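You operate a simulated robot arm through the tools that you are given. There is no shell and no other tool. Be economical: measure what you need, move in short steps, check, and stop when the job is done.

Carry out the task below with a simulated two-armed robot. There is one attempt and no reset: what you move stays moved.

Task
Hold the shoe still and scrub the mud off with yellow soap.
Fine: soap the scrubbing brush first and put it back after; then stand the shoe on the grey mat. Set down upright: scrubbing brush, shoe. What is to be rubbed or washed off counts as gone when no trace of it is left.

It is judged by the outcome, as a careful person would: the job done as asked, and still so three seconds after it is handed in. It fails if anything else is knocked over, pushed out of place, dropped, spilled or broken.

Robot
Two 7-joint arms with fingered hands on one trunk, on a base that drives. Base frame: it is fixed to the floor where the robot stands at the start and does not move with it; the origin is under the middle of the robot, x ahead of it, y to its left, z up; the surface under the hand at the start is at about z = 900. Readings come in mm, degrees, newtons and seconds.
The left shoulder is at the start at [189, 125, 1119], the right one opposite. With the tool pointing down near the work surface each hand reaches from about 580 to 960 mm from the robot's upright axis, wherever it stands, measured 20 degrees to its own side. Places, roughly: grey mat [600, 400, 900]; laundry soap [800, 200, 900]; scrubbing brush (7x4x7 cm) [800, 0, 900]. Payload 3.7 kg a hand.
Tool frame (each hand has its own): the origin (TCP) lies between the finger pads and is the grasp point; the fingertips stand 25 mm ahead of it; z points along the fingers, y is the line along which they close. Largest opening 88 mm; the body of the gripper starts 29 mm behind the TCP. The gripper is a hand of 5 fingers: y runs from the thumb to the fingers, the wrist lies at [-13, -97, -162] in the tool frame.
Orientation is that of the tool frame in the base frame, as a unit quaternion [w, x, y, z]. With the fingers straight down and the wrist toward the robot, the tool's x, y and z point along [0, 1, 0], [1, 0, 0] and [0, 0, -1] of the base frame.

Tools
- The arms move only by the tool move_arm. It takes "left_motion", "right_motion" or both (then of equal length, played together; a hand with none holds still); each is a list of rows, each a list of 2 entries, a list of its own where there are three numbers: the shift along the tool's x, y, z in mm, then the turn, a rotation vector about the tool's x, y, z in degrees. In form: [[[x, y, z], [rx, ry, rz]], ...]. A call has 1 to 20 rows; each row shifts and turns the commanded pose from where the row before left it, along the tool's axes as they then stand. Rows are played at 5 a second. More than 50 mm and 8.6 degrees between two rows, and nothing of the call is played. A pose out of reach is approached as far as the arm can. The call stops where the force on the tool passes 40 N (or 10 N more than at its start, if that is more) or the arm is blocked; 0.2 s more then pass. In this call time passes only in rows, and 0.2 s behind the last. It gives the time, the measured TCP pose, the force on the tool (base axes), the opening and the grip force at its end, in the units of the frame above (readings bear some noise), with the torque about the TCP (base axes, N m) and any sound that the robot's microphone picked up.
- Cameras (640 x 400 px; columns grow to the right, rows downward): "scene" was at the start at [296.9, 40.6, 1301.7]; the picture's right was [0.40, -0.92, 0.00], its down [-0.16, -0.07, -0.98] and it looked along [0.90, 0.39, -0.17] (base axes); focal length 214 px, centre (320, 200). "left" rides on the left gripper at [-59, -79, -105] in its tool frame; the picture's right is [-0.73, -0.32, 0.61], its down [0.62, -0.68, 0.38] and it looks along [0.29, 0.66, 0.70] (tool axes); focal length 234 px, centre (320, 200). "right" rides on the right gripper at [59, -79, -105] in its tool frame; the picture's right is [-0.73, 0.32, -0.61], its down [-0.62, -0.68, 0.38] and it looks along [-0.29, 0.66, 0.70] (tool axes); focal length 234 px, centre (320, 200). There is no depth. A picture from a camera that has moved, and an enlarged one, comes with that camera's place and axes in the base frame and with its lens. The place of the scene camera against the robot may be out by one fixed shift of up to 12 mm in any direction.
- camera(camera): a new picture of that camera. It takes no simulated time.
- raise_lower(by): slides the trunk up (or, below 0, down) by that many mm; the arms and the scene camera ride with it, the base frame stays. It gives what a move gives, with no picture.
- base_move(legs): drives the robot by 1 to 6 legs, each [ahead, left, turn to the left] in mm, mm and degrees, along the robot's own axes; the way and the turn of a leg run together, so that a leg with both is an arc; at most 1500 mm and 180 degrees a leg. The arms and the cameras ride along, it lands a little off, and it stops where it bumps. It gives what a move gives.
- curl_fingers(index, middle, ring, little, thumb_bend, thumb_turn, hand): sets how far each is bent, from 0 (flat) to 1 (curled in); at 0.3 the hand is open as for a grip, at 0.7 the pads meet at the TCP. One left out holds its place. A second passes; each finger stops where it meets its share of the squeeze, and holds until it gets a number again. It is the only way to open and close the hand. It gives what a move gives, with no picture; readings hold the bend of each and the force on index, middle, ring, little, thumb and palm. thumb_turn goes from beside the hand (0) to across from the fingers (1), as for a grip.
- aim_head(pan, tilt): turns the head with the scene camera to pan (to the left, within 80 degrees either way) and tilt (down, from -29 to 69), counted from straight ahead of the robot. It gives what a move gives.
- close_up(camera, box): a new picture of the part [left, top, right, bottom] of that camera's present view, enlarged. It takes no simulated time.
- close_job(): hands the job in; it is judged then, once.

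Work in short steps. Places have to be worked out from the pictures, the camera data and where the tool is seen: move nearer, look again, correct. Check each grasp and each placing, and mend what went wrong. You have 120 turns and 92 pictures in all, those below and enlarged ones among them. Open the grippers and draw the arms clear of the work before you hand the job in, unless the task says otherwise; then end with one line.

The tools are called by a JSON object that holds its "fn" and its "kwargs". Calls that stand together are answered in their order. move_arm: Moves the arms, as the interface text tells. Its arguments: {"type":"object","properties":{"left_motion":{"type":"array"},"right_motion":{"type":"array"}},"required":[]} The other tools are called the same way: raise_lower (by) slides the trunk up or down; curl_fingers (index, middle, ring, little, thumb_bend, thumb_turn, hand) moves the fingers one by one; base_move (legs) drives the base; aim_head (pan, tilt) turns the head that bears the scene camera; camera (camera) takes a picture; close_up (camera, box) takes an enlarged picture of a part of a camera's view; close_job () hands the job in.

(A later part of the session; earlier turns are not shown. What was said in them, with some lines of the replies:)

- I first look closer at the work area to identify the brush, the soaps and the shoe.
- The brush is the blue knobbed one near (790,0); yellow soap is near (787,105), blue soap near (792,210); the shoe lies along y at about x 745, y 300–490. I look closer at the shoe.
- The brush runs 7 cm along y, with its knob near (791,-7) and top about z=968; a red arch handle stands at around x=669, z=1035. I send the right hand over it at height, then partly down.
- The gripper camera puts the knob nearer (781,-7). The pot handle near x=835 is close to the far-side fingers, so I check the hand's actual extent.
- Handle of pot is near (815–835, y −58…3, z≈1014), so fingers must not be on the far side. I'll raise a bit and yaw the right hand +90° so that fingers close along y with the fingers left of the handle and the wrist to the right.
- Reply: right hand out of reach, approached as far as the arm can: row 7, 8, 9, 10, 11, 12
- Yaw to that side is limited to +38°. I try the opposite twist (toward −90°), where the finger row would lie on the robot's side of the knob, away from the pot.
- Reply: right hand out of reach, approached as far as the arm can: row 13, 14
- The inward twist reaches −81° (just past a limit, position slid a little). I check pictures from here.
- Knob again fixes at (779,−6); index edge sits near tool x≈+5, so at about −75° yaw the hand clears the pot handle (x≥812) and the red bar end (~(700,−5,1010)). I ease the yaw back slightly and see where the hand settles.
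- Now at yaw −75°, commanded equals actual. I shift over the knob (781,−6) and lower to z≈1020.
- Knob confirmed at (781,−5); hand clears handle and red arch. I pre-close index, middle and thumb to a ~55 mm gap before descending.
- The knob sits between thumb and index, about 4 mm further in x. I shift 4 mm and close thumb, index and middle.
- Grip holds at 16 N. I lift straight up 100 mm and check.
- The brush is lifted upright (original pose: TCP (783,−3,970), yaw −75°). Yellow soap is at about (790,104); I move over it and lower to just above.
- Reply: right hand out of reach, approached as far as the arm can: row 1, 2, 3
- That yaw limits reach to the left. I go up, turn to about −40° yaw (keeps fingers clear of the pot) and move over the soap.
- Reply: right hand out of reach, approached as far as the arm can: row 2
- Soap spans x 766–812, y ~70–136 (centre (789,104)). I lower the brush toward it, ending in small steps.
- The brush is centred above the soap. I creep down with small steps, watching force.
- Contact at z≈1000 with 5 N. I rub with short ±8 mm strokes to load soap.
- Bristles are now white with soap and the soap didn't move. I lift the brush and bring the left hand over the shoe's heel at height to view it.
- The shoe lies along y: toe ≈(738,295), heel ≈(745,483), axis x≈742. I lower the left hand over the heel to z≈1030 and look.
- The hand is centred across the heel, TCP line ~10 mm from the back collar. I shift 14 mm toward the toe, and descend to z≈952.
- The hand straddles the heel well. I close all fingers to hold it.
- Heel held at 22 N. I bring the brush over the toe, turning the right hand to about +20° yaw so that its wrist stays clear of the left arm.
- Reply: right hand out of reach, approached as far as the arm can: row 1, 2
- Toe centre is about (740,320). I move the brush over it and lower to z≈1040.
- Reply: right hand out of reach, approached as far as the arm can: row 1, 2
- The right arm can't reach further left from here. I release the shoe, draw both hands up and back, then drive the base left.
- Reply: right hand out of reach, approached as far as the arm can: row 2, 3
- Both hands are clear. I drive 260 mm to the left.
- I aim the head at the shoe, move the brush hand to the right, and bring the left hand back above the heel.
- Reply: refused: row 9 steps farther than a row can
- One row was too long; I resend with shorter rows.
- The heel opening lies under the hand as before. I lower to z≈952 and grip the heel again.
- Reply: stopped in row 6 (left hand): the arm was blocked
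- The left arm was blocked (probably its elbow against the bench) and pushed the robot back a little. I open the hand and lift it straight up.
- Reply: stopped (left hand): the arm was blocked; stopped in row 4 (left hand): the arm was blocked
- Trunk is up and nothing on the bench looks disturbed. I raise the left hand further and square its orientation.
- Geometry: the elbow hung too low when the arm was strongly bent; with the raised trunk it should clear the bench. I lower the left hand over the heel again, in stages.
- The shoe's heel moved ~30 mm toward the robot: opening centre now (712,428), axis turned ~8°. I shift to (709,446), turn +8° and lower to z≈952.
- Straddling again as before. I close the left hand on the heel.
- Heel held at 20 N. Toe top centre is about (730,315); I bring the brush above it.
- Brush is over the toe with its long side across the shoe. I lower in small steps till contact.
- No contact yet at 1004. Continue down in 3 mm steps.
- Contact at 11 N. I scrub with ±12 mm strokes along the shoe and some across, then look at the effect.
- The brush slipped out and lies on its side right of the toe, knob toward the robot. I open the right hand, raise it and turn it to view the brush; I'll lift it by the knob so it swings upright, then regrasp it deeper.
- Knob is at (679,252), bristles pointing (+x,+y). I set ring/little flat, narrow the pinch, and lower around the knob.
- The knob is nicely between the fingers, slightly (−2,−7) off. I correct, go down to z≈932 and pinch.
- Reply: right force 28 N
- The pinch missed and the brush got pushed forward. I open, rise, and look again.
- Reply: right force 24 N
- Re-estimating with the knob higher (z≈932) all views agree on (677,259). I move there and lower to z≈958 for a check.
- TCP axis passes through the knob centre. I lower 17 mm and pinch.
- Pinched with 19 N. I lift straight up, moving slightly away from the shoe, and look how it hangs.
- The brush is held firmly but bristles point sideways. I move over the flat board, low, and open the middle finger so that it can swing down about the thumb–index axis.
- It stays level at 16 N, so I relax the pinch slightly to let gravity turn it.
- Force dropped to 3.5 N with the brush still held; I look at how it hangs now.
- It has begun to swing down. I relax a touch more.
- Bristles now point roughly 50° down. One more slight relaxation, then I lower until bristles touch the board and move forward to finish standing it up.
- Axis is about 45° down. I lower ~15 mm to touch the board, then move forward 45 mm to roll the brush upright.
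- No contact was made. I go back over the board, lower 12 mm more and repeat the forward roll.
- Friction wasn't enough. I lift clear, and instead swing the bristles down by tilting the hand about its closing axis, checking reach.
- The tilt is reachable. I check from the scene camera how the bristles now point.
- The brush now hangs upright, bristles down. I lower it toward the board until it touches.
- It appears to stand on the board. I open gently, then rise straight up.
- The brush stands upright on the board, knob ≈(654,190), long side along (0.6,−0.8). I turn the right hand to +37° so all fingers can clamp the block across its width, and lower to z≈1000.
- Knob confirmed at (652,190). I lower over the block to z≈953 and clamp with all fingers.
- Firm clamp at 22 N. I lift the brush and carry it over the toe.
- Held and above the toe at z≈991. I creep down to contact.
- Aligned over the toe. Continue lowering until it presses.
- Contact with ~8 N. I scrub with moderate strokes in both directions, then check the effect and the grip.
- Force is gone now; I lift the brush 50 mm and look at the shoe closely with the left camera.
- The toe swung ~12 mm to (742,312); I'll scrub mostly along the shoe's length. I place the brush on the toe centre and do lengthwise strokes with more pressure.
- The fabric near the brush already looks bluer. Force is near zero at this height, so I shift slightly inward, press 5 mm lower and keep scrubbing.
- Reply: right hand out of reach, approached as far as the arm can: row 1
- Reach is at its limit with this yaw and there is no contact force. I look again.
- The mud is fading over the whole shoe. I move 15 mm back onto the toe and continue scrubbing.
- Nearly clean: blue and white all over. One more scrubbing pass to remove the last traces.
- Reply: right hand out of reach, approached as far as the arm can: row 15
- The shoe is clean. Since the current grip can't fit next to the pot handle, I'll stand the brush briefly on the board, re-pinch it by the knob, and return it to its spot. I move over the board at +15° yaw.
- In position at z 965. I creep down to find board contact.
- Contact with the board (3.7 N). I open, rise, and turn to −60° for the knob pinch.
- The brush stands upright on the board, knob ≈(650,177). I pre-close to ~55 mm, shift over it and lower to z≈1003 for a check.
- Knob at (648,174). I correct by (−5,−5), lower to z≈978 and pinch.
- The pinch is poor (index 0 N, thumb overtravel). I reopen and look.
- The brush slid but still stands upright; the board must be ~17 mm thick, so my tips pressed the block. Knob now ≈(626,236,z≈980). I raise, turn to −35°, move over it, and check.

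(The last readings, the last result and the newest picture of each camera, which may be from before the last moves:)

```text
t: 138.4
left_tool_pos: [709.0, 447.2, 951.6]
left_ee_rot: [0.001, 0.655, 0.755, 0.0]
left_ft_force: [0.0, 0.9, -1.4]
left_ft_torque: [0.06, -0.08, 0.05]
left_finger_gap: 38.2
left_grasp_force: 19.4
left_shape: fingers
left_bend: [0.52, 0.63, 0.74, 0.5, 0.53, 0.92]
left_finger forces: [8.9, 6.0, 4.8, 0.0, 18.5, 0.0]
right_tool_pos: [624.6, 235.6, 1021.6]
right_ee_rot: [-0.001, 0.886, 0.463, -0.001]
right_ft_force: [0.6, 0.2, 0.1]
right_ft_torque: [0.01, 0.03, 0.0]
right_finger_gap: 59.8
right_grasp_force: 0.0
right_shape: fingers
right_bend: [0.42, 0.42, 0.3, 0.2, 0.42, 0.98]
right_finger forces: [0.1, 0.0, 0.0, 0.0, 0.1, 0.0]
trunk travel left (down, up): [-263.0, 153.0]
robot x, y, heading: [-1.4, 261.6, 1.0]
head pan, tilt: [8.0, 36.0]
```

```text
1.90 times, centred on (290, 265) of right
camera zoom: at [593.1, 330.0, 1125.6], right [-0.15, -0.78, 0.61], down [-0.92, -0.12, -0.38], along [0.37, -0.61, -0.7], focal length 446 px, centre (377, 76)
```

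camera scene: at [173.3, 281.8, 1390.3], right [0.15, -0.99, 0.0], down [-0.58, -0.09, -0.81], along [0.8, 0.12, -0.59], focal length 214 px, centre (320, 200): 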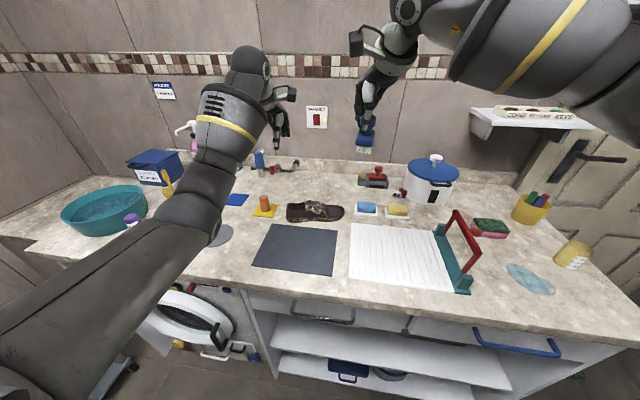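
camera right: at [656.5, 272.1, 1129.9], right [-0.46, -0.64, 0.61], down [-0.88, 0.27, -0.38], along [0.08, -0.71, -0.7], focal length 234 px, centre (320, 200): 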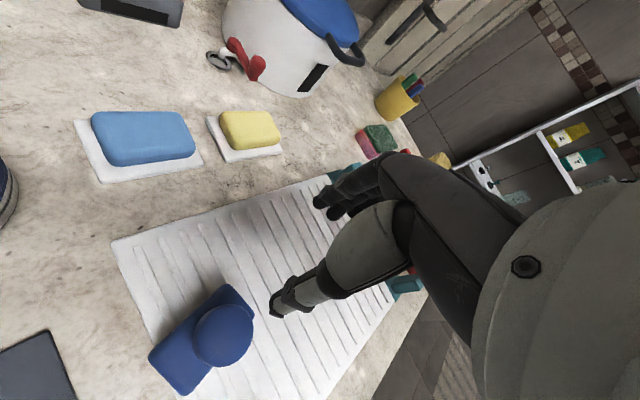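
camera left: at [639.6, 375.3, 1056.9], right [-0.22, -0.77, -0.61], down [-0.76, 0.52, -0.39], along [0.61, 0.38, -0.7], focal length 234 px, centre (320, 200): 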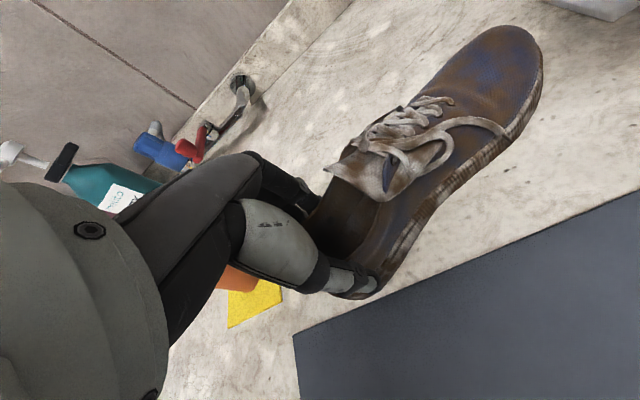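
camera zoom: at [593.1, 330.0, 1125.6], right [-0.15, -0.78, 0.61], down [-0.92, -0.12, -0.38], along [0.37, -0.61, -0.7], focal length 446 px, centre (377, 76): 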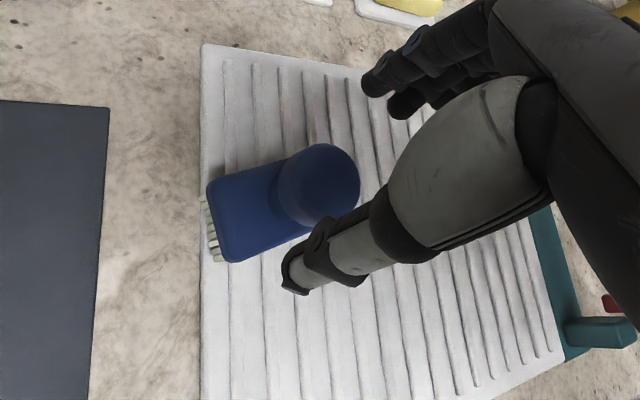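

Knob is within ~4 mm of the TCP axis. I lower to z≈987 and pinch.

{"fn": "move_arm", "kwargs": {"right_motion": [[[0, -3, 12], [0, 0, 0]], [[0, 0, 12], [0, 0, 0]], [[0, 0, 10], [0, 0, 0]], [[0, 0, 0], [0, 0, 0]]]}}

{"fn": "curl_fingers", "kwargs": {"hand": "right", "index": 0.9, "middle": 0.9, "thumb_bend": 0.9}}

```text
t: 139.4
left_tool_pos: [708.8, 446.6, 951.8]
left_ee_rot: [0.002, 0.655, 0.755, 0.0]
left_ft_force: [-1.3, 0.9, -0.8]
left_ft_torque: [0.04, -0.1, 0.03]
left_finger_gap: 38.4
left_grasp_force: 19.1
left_shape: fingers
left_bend: [0.52, 0.63, 0.74, 0.5, 0.53, 0.92]
left_finger forces: [8.9, 6.1, 4.7, 0.1, 18.4, 0.0]
right_tool_pos: [622.8, 238.2, 986.9]
right_ee_rot: [-0.001, 0.886, 0.463, 0.0]
right_ft_force: [-0.1, 0.7, -0.1]
right_ft_torque: [0.02, 0.02, -0.02]
right_finger_gap: 59.7
right_grasp_force: 0.1
right_shape: fingers
right_bend: [0.42, 0.42, 0.3, 0.2, 0.42, 0.98]
right_finger forces: [0.1, 0.0, 0.1, 0.1, 0.0, 0.0]
trunk travel left (down, up): [-263.0, 153.0]
robot x, y, heading: [-3.5, 263.9, 0.4]
head pan, tilt: [8.0, 36.0]
```

```text
t: 140.4
left_tool_pos: [709.0, 447.0, 950.7]
left_ee_rot: [0.001, 0.655, 0.755, 0.0]
left_ft_force: [-0.4, 0.0, -0.1]
left_ft_torque: [0.05, -0.1, 0.05]
left_finger_gap: 38.4
left_grasp_force: 19.6
left_shape: fingers
left_bend: [0.52, 0.63, 0.74, 0.5, 0.53, 0.92]
left_finger forces: [8.9, 6.1, 4.7, 0.1, 18.4, 0.0]
right_tool_pos: [622.5, 237.1, 986.9]
right_ee_rot: [-0.001, 0.886, 0.463, 0.0]
right_ft_force: [-0.3, -0.2, -0.3]
right_ft_torque: [-0.01, -0.02, -0.03]
right_finger_gap: 19.0
right_grasp_force: 16.7
right_shape: fingers
right_bend: [0.73, 0.73, 0.3, 0.2, 0.58, 0.94]
right_finger forces: [7.9, 8.5, 0.1, 0.0, 15.8, 0.0]
trunk travel left (down, up): [-263.0, 153.0]
robot x, y, heading: [0.2, 262.6, 0.7]
head pan, tilt: [8.0, 36.0]
```

Same solid pinch as the first time. I lift, carry it over, and turn to −75° above its original spot.

{"fn": "move_arm", "kwargs": {"right_motion": [[[0, 0, -20], [0, 0, 0]], [[0, 0, -35], [0, 0, 0]], [[0, 0, -35], [0, 0, 0]], [[0, 0, -33], [0, 0, 0]], [[-2.8, 41.3, 0], [0, 0, 0]], [[-2.8, 41.3, 0], [0, 0, 0]], [[-2.8, 41.3, 0], [0, 0, 0]], [[-2.8, 41.3, 0], [0, 0, 0]], [[-2.8, 41.3, 0], [0, 0, 0]], [[0, 0, 0], [0, 0, 8]], [[0, 0, 0], [0, 0, 8]], [[0, 0, 0], [0, 0, 8]], [[0, 0, 0], [0, 0, 8]], [[0, 0, 0], [0, 0, 8]], [[-9.7, 35.7, 0], [0, 0, 0]], [[-9.7, 35.7, 0], [0, 0, 0]], [[-9.7, 35.7, 0], [0, 0, 0]], [[0, 0, 0], [0, 0, 0]]]}}

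```text
t: 144.2
left_tool_pos: [709.6, 445.6, 951.5]
left_ee_rot: [0.002, 0.655, 0.755, 0.0]
left_ft_force: [-0.8, 0.6, 0.7]
left_ft_torque: [0.05, -0.08, -0.03]
left_finger_gap: 38.0
left_grasp_force: 19.2
left_shape: fingers
left_bend: [0.52, 0.63, 0.74, 0.5, 0.53, 0.92]
left_finger forces: [8.1, 6.0, 5.2, 0.0, 18.6, 0.0]
right_tool_pos: [768.5, -3.8, 1106.3]
right_ee_rot: [0.0, 0.991, 0.131, -0.002]
right_ft_force: [-0.9, 0.1, -0.3]
right_ft_torque: [0.01, -0.01, -0.01]
right_finger_gap: 18.1
right_grasp_force: 15.3
right_shape: fingers
right_bend: [0.73, 0.73, 0.3, 0.2, 0.58, 0.94]
right_finger forces: [7.6, 8.8, 0.0, 0.1, 15.7, 0.0]
right hand out of reach, approached as far as the arm can: row 13, 14, 15, 16
trunk travel left (down, up): [-263.0, 153.0]
robot x, y, heading: [-3.6, 262.7, 0.7]
head pan, tilt: [8.0, 36.0]
```

At (768,−4). I shift +14 mm in x and lower to z≈1000, then check.

{"fn": "move_arm", "kwargs": {"right_motion": [[[7, 2, 0], [0, 0, 0]], [[7, 2, 0], [0, 0, 0]], [[0, 0, 35], [0, 0, 0]], [[0, 0, 35], [0, 0, 0]], [[0, 0, 34], [0, 0, 0]], [[0, 0, 0], [0, 0, 0]]]}}

{"fn": "camera", "kwargs": {"camera": "right"}}

```text
t: 145.6
left_tool_pos: [710.6, 446.7, 951.5]
left_ee_rot: [0.002, 0.656, 0.755, 0.0]
left_ft_force: [0.4, 0.4, -0.9]
left_ft_torque: [0.01, -0.1, 0.03]
left_finger_gap: 38.0
left_grasp_force: 18.8
left_shape: fingers
left_bend: [0.52, 0.63, 0.74, 0.5, 0.53, 0.92]
left_finger forces: [8.7, 6.1, 4.2, 0.0, 18.1, 0.0]
right_tool_pos: [764.8, -6.4, 999.5]
right_ee_rot: [-0.001, 0.991, 0.131, -0.001]
right_ft_force: [-0.1, 0.5, -0.5]
right_ft_torque: [-0.01, 0.02, 0.01]
right_finger_gap: 18.4
right_grasp_force: 16.1
right_shape: fingers
right_bend: [0.73, 0.73, 0.3, 0.2, 0.58, 0.94]
right_finger forces: [7.5, 8.8, 0.0, 0.0, 15.5, 0.1]
right hand out of reach, approached as far as the arm can: row 1, 2, 5
trunk travel left (down, up): [-263.0, 153.0]
robot x, y, heading: [-0.1, 263.6, 0.7]
head pan, tilt: [8.0, 36.0]
```

```text
5 pictures are left
camera right: at [800.0, 85.1, 1105.1], right [-0.62, -0.5, 0.61], down [-0.78, 0.5, -0.38], along [-0.11, -0.71, -0.7], focal length 234 px, centre (320, 200)
```

right: 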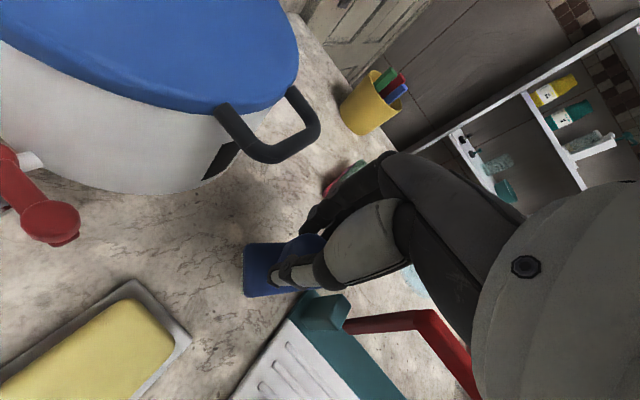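

Reach stops 18 mm short and the teal post is close. I raise, ease yaw to about −66° for more reach, shift +x, and read the pose.

{"fn": "move_arm", "kwargs": {"right_motion": [[[0, 0, -30], [0, 0, 0]], [[0, 0, -30], [0, 0, 0]], [[0, 0, 0], [0, 0, -4.5]], [[0, 0, 0], [0, 0, -4.5]], [[8, 0, 0], [0, 0, 0]], [[8, 3, 0], [0, 0, 0]], [[0, 0, 0], [0, 0, 0]]]}}

```text
t: 147.2
left_tool_pos: [708.8, 446.8, 951.7]
left_ee_rot: [0.0, 0.655, 0.755, 0.0]
left_ft_force: [1.1, 0.5, -0.2]
left_ft_torque: [0.02, -0.08, 0.01]
left_finger_gap: 38.0
left_grasp_force: 18.5
left_shape: fingers
left_bend: [0.52, 0.63, 0.74, 0.5, 0.53, 0.92]
left_finger forces: [8.3, 6.2, 4.8, 0.1, 18.3, 0.0]
right_tool_pos: [785.5, -3.7, 1059.0]
right_ee_rot: [0.0, 0.978, 0.208, -0.001]
right_ft_force: [0.6, 0.5, -0.4]
right_ft_torque: [-0.04, 0.04, 0.01]
right_finger_gap: 18.7
right_grasp_force: 15.9
right_shape: fingers
right_bend: [0.73, 0.73, 0.3, 0.2, 0.58, 0.94]
right_finger forces: [7.7, 9.0, 0.1, 0.0, 15.7, 0.0]
right hand out of reach, approached as far as the arm can: row 1, 3, 4, 5, 6
trunk travel left (down, up): [-263.0, 153.0]
robot x, y, heading: [-5.7, 264.9, 0.8]
head pan, tilt: [8.0, 36.0]
```

Now at (785,−4), yaw −66°. I back off 6 mm from the handle and lower to z≈978.

{"fn": "move_arm", "kwargs": {"right_motion": [[[-5, -4, 0], [0, 0, 0]], [[0, 0, 30], [0, 0, 0]], [[0, 0, 30], [0, 0, 0]], [[0, 0, 20], [0, 0, 0]], [[0, 0, 0], [0, 0, 0]]]}}

```text
t: 148.4
left_tool_pos: [708.6, 447.4, 951.5]
left_ee_rot: [0.001, 0.656, 0.755, 0.0]
left_ft_force: [-0.4, 1.6, -0.2]
left_ft_torque: [0.0, -0.09, 0.02]
left_finger_gap: 38.3
left_grasp_force: 18.2
left_shape: fingers
left_bend: [0.53, 0.63, 0.74, 0.5, 0.53, 0.92]
left_finger forces: [8.4, 6.0, 4.2, 0.1, 18.2, 0.0]
right_tool_pos: [776.6, -1.5, 977.7]
right_ee_rot: [-0.001, 0.978, 0.208, -0.001]
right_ft_force: [1.0, 0.4, -0.7]
right_ft_torque: [0.0, 0.0, 0.02]
right_finger_gap: 18.6
right_grasp_force: 15.9
right_shape: fingers
right_bend: [0.73, 0.73, 0.3, 0.2, 0.58, 0.94]
right_finger forces: [7.5, 8.9, 0.1, 0.0, 15.5, 0.0]
right hand out of reach, approached as far as the arm can: row 1, 4
trunk travel left (down, up): [-263.0, 153.0]
robot x, y, heading: [-3.2, 263.2, 0.9]
head pan, tilt: [8.0, 36.0]
```

At (777,−1,978), no collision forces. I creep down to bench contact.

{"fn": "move_arm", "kwargs": {"right_motion": [[[0, 0, 3], [0, 0, 0]], [[0, 0, 3], [0, 0, 0]], [[0, 0, 2], [0, 0, 0]]]}}

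```text
t: 149.2
left_tool_pos: [709.6, 445.8, 953.5]
left_ee_rot: [0.001, 0.656, 0.755, 0.0]
left_ft_force: [1.6, -0.9, -1.1]
left_ft_torque: [0.02, -0.07, 0.07]
left_finger_gap: 38.0
left_grasp_force: 18.5
left_shape: fingers
left_bend: [0.53, 0.63, 0.74, 0.5, 0.53, 0.92]
left_finger forces: [9.0, 6.2, 3.7, 0.1, 17.5, 0.0]
right_tool_pos: [775.7, -3.9, 974.1]
right_ee_rot: [0.002, 0.978, 0.208, 0.002]
right_ft_force: [0.4, -4.8, 13.9]
right_ft_torque: [0.14, -0.01, -0.06]
right_finger_gap: 18.3
right_grasp_force: 18.1
right_shape: fingers
right_bend: [0.73, 0.74, 0.3, 0.2, 0.58, 0.94]
right_finger forces: [9.6, 11.6, 0.1, 0.0, 14.5, 0.0]
trunk travel left (down, up): [-263.0, 153.0]
robot x, y, heading: [-0.3, 262.9, 0.9]
head pan, tilt: [8.0, 36.0]
```

Firm bench contact (14 N). I ease up 2 mm, open, and lift away.

{"fn": "move_arm", "kwargs": {"right_motion": [[[0, 0, -2], [0, 0, 0]], [[0, 0, 0], [0, 0, 0]]]}}

{"fn": "curl_fingers", "kwargs": {"hand": "right", "index": 0.42, "middle": 0.42, "thumb_bend": 0.42}}

{"fn": "move_arm", "kwargs": {"right_motion": [[[0, 0, -20], [0, 0, 0]], [[0, 0, -30], [0, 0, 0]], [[0, 0, -40], [0, 0, 0]], [[0, 0, -40], [0, 0, 0]], [[0, 0, 0], [0, 0, 0]]]}}

{"fn": "camera", "kwargs": {"camera": "scene"}}

```text
t: 149.8
left_tool_pos: [709.0, 446.7, 951.6]
left_ee_rot: [0.001, 0.656, 0.755, 0.0]
left_ft_force: [1.5, -0.6, -0.6]
left_ft_torque: [0.02, -0.1, 0.06]
left_finger_gap: 38.2
left_grasp_force: 18.4
left_shape: fingers
left_bend: [0.53, 0.63, 0.74, 0.5, 0.53, 0.92]
left_finger forces: [8.6, 6.2, 3.7, 0.0, 17.4, 0.0]
right_tool_pos: [775.2, -1.5, 973.6]
right_ee_rot: [0.0, 0.978, 0.208, 0.0]
right_ft_force: [1.2, -4.0, 11.3]
right_ft_torque: [0.17, 0.01, -0.01]
right_finger_gap: 18.5
right_grasp_force: 17.5
right_shape: fingers
right_bend: [0.73, 0.74, 0.3, 0.2, 0.58, 0.93]
right_finger forces: [9.1, 10.9, 0.0, 0.0, 14.4, 0.1]
trunk travel left (down, up): [-263.0, 153.0]
robot x, y, heading: [2.7, 264.1, 0.9]
head pan, tilt: [8.0, 36.0]
```

```text
t: 150.8
left_tool_pos: [708.9, 446.7, 952.1]
left_ee_rot: [0.002, 0.655, 0.756, 0.0]
left_ft_force: [0.1, 0.7, -0.3]
left_ft_torque: [0.04, -0.09, 0.04]
left_finger_gap: 37.9
left_grasp_force: 18.8
left_shape: fingers
left_bend: [0.53, 0.63, 0.74, 0.5, 0.53, 0.92]
left_finger forces: [8.6, 6.1, 4.9, 0.0, 18.5, 0.0]
right_tool_pos: [775.3, -1.2, 973.7]
right_ee_rot: [0.001, 0.978, 0.208, -0.001]
right_ft_force: [-0.6, -0.7, 0.0]
right_ft_torque: [-0.02, -0.06, 0.01]
right_finger_gap: 58.6
right_grasp_force: 0.0
right_shape: fingers
right_bend: [0.42, 0.42, 0.3, 0.2, 0.42, 0.97]
right_finger forces: [0.0, 0.0, 0.0, 0.1, 0.0, 0.0]
trunk travel left (down, up): [-263.0, 153.0]
robot x, y, heading: [-2.6, 263.7, 0.5]
head pan, tilt: [8.0, 36.0]
```

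```text
t: 152.0
left_tool_pos: [709.1, 446.5, 951.7]
left_ee_rot: [0.0, 0.655, 0.755, 0.0]
left_ft_force: [0.2, -0.2, -1.0]
left_ft_torque: [0.06, -0.12, 0.02]
left_finger_gap: 37.9
left_grasp_force: 18.7
left_shape: fingers
left_bend: [0.53, 0.63, 0.74, 0.5, 0.53, 0.92]
left_finger forces: [8.5, 6.3, 4.4, 0.1, 18.3, 0.0]
right_tool_pos: [783.2, -2.7, 1102.1]
right_ee_rot: [-0.001, 0.978, 0.208, -0.001]
right_ft_force: [0.0, 0.0, 0.7]
right_ft_torque: [0.02, 0.0, 0.01]
right_finger_gap: 58.8
right_grasp_force: 0.2
right_shape: fingers
right_bend: [0.42, 0.42, 0.3, 0.2, 0.42, 0.97]
right_finger forces: [0.0, 0.1, 0.0, 0.1, 0.1, 0.0]
right hand out of reach, approached as far as the arm can: row 2
trunk travel left (down, up): [-263.0, 153.0]
robot x, y, heading: [-5.3, 265.3, 0.7]
head pan, tilt: [8.0, 36.0]
```

```text
4 pictures are left
camera scene: at [172.8, 281.9, 1390.4], right [0.15, -0.99, 0.0], down [-0.58, -0.09, -0.81], along [0.8, 0.12, -0.59], focal length 214 px, centre (320, 200)
```

scene: 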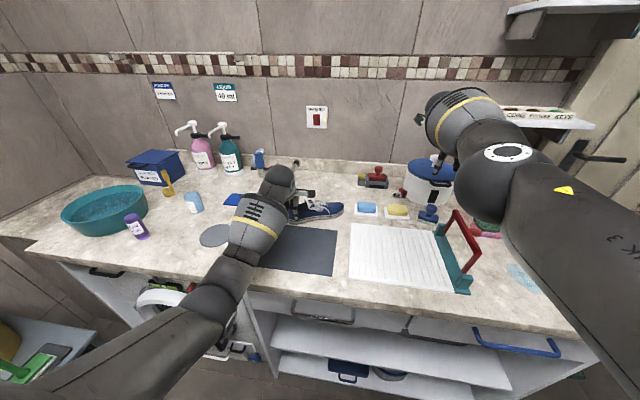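

The brush stands upright at its place. Now the shoe: I lift it 35 mm with the left hand and raise the right hand further clear.

{"fn": "move_arm", "kwargs": {"left_motion": [[[0, 0, -8], [0, 0, 0]], [[0, 0, -12], [0, 0, 0]], [[0, 0, -15], [0, 0, 0]], [[0, 0, 0], [0, 0, 0]]], "right_motion": [[[0, 0, -20], [0, 0, 0]], [[0, 0, -20], [0, 0, 0]], [[0, 0, -20], [0, 0, 0]], [[0, 0, 0], [0, 0, 0]]]}}

{"fn": "close_up", "kwargs": {"camera": "scene", "box": [250, 160, 400, 280]}}

```text
t: 153.0
left_tool_pos: [708.5, 446.4, 985.3]
left_ee_rot: [0.0, 0.655, 0.755, -0.001]
left_ft_force: [0.8, 0.0, -3.6]
left_ft_torque: [0.24, 0.08, 0.01]
left_finger_gap: 38.0
left_grasp_force: 19.1
left_shape: fingers
left_bend: [0.53, 0.63, 0.74, 0.5, 0.53, 0.92]
left_finger forces: [8.1, 5.9, 7.1, 0.0, 18.0, 0.0]
right_tool_pos: [782.1, -1.1, 1160.2]
right_ee_rot: [0.0, 0.978, 0.209, -0.001]
right_ft_force: [-0.5, 0.1, 0.7]
right_ft_torque: [-0.02, 0.01, -0.01]
right_finger_gap: 58.7
right_grasp_force: 0.1
right_shape: fingers
right_bend: [0.42, 0.42, 0.3, 0.2, 0.42, 0.97]
right_finger forces: [0.1, 0.0, 0.1, 0.1, 0.0, 0.0]
trunk travel left (down, up): [-263.0, 153.0]
robot x, y, heading: [-3.5, 261.2, 0.8]
head pan, tilt: [8.0, 36.0]
```

```text
3.33 times, centred on (325, 220) of scene
camera zoom: at [173.7, 282.5, 1390.2], right [0.15, -0.99, 0.0], down [-0.58, -0.09, -0.81], along [0.8, 0.12, -0.59], focal length 715 px, centre (303, 133)
```

zoom: 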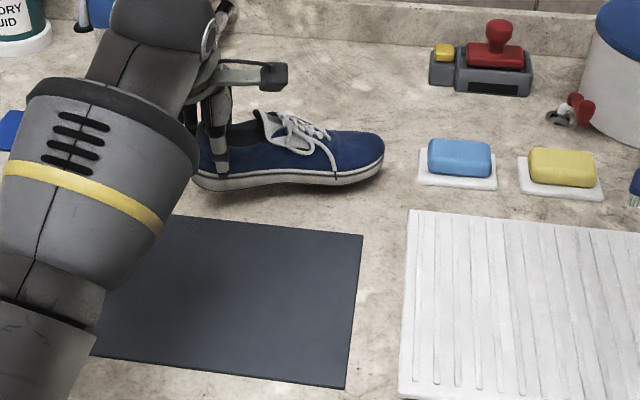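

The shoe hangs level and clean. Its centre (730,384) must go to the mat centre (585,410), so I drive the base by (−145,+26) with everything held.

{"fn": "base_move", "kwargs": {"legs": [[-145, 28, 0]]}}

{"fn": "close_up", "kwargs": {"camera": "scene", "box": [230, 120, 420, 280]}}

```text
t: 154.4
left_tool_pos: [562.2, 472.6, 984.8]
left_ee_rot: [0.001, 0.656, 0.755, 0.0]
left_ft_force: [0.8, 0.5, -3.7]
left_ft_torque: [0.22, 0.05, 0.02]
left_finger_gap: 38.1
left_grasp_force: 19.3
left_shape: fingers
left_bend: [0.53, 0.63, 0.74, 0.5, 0.53, 0.92]
left_finger forces: [8.0, 5.7, 7.1, 0.0, 17.9, 0.0]
right_tool_pos: [635.1, 23.6, 1161.3]
right_ee_rot: [0.0, 0.978, 0.209, 0.0]
right_ft_force: [0.3, 0.2, 0.8]
right_ft_torque: [-0.01, -0.03, -0.05]
right_finger_gap: 58.8
right_grasp_force: 0.0
right_shape: fingers
right_bend: [0.42, 0.42, 0.3, 0.2, 0.42, 0.97]
right_finger forces: [0.0, 0.1, 0.0, 0.1, 0.1, 0.0]
trunk travel left (down, up): [-263.0, 153.0]
robot x, y, heading: [-150.1, 288.4, 0.9]
head pan, tilt: [8.0, 36.0]
```

```text
2.50 times, centred on (325, 200) of scene
camera zoom: at [27.8, 308.0, 1390.5], right [0.15, -0.99, 0.0], down [-0.58, -0.09, -0.81], along [0.8, 0.12, -0.59], focal length 536 px, centre (308, 200)
```

zoom: 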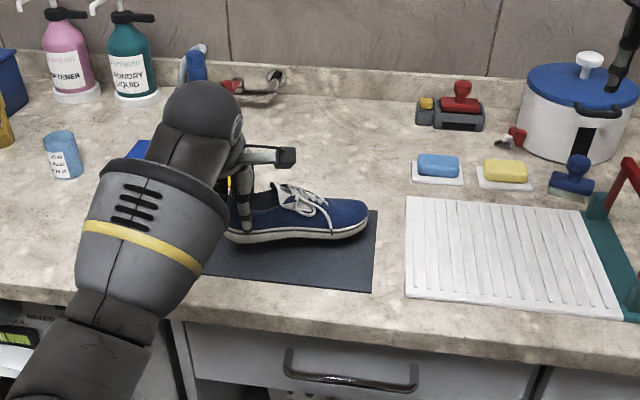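

Shoe is above the middle of the mat. I lower it, with small last steps.

{"fn": "move_arm", "kwargs": {"left_motion": [[[0, 0, 12], [0, 0, 0]], [[0, 0, 10], [0, 0, 0]], [[0, 0, 6], [0, 0, 0]], [[0, 0, 3], [0, 0, 0]], [[0, 0, 0], [0, 0, 0]]]}}

```text
t: 155.6
left_tool_pos: [562.5, 473.1, 954.7]
left_ee_rot: [0.001, 0.656, 0.755, 0.001]
left_ft_force: [-1.1, 2.3, 2.4]
left_ft_torque: [-0.08, -0.19, -0.02]
left_finger_gap: 37.8
left_grasp_force: 19.4
left_shape: fingers
left_bend: [0.53, 0.63, 0.74, 0.5, 0.53, 0.93]
left_finger forces: [8.3, 6.7, 4.5, 0.1, 19.2, 0.1]
right_tool_pos: [634.4, 23.9, 1160.7]
right_ee_rot: [0.001, 0.978, 0.209, 0.0]
right_ft_force: [0.1, 0.2, -0.4]
right_ft_torque: [0.02, -0.03, 0.0]
right_finger_gap: 58.7
right_grasp_force: 0.0
right_shape: fingers
right_bend: [0.42, 0.42, 0.3, 0.2, 0.42, 0.97]
right_finger forces: [0.1, 0.1, 0.0, 0.0, 0.0, 0.0]
trunk travel left (down, up): [-263.0, 153.0]
robot x, y, heading: [-146.1, 288.6, 0.4]
head pan, tilt: [8.0, 36.0]
```

The shoe rests on the mat (force reversed to +2.4 N). I open the left hand and lift straight up.

{"fn": "curl_fingers", "kwargs": {"hand": "left", "index": 0.3, "middle": 0.3, "ring": 0.3, "little": 0.3, "thumb_bend": 0.3}}

{"fn": "move_arm", "kwargs": {"left_motion": [[[0, 0, -20], [0, 0, 0]], [[0, 0, -35], [0, 0, 0]], [[0, 0, -40], [0, 0, 0]], [[0, 0, -45], [0, 0, 0]], [[0, 0, -45], [0, 0, 0]], [[30, 0, -20], [0, 0, 0]], [[45, 0, 0], [0, 0, 0]], [[45, 0, 0], [0, 0, 0]], [[0, 0, 0], [0, 0, 0]]]}}

{"fn": "camera", "kwargs": {"camera": "scene"}}

```text
t: 156.6
left_tool_pos: [562.4, 472.5, 954.2]
left_ee_rot: [0.001, 0.656, 0.755, 0.0]
left_ft_force: [0.6, 0.7, -0.5]
left_ft_torque: [0.0, 0.03, -0.04]
left_finger_gap: 84.5
left_grasp_force: 0.1
left_shape: fingers
left_bend: [0.3, 0.3, 0.3, 0.3, 0.3, 0.97]
left_finger forces: [0.0, 0.0, 0.0, 0.0, 0.0, 0.0]
right_tool_pos: [635.5, 24.2, 1160.8]
right_ee_rot: [0.0, 0.978, 0.209, 0.0]
right_ft_force: [-0.5, 0.5, 0.6]
right_ft_torque: [-0.02, 0.01, 0.01]
right_finger_gap: 59.0
right_grasp_force: 0.1
right_shape: fingers
right_bend: [0.42, 0.42, 0.3, 0.2, 0.42, 0.97]
right_finger forces: [0.0, 0.1, 0.1, 0.0, 0.0, 0.0]
trunk travel left (down, up): [-263.0, 153.0]
robot x, y, heading: [-147.9, 291.4, 1.0]
head pan, tilt: [8.0, 36.0]
```

```text
t: 158.6
left_tool_pos: [545.9, 592.1, 1160.8]
left_ee_rot: [0.001, 0.656, 0.755, 0.001]
left_ft_force: [0.2, -0.8, 0.3]
left_ft_torque: [0.02, 0.0, 0.04]
left_finger_gap: 84.6
left_grasp_force: 0.1
left_shape: fingers
left_bend: [0.3, 0.3, 0.3, 0.3, 0.3, 0.97]
left_finger forces: [0.0, 0.1, 0.0, 0.0, 0.1, 0.0]
right_tool_pos: [636.4, 23.7, 1160.6]
right_ee_rot: [0.001, 0.978, 0.209, 0.0]
right_ft_force: [0.3, -0.8, -0.4]
right_ft_torque: [0.0, 0.01, 0.02]
right_finger_gap: 58.9
right_grasp_force: 0.1
right_shape: fingers
right_bend: [0.42, 0.42, 0.3, 0.2, 0.42, 0.97]
right_finger forces: [0.0, 0.1, 0.0, 0.0, 0.1, 0.0]
trunk travel left (down, up): [-263.0, 153.0]
robot x, y, heading: [-150.5, 289.5, 0.9]
head pan, tilt: [8.0, 36.0]
```

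```text
1 pictures are left
camera scene: at [28.4, 307.1, 1390.4], right [0.15, -0.99, 0.0], down [-0.58, -0.09, -0.81], along [0.8, 0.12, -0.59], focal length 214 px, centre (320, 200)
```

scene: 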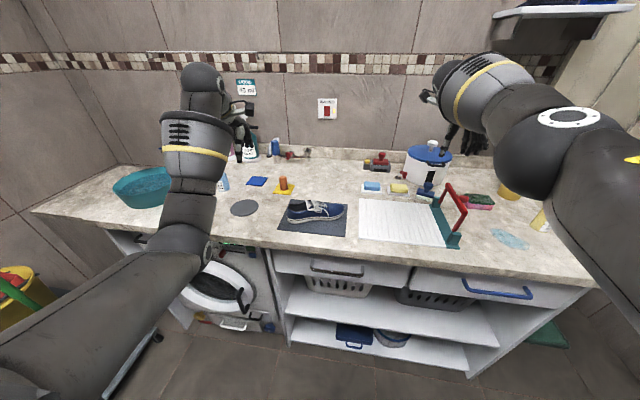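

The shoe stands on the mat. I use the last picture for a close check of shoe and brush.

{"fn": "close_up", "kwargs": {"camera": "scene", "box": [270, 160, 460, 250]}}

```text
3.37 times, centred on (365, 205) of scene
camera zoom: at [28.4, 307.1, 1390.4], right [0.15, -0.99, 0.0], down [-0.58, -0.09, -0.81], along [0.8, 0.12, -0.59], focal length 722 px, centre (168, 183)
```

zoom: 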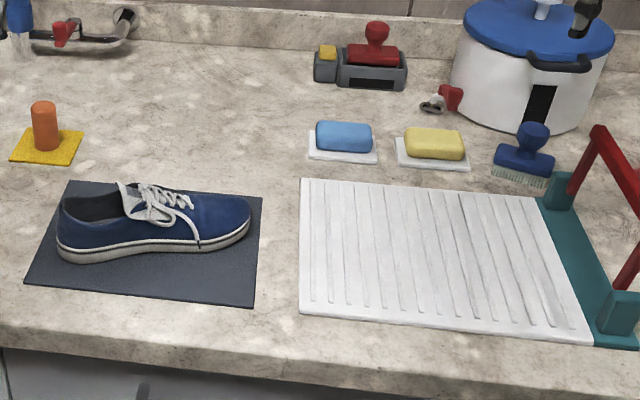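

The shoe is clean and upright on the mat. The brush stands upright at its place, and both hands are open and clear of the bench. I hand the job in.

{"fn": "close_job", "kwargs": {}}

```text
The job is handed in.
```

The shoe is scrubbed clean with yellow soap and stands upright on the grey mat, and the brush is back upright within about 1 cm of its spot. The brush slipped out of the hand once on the first scrub and was picked up again, and the shoe got nudged about 3 cm at one point.
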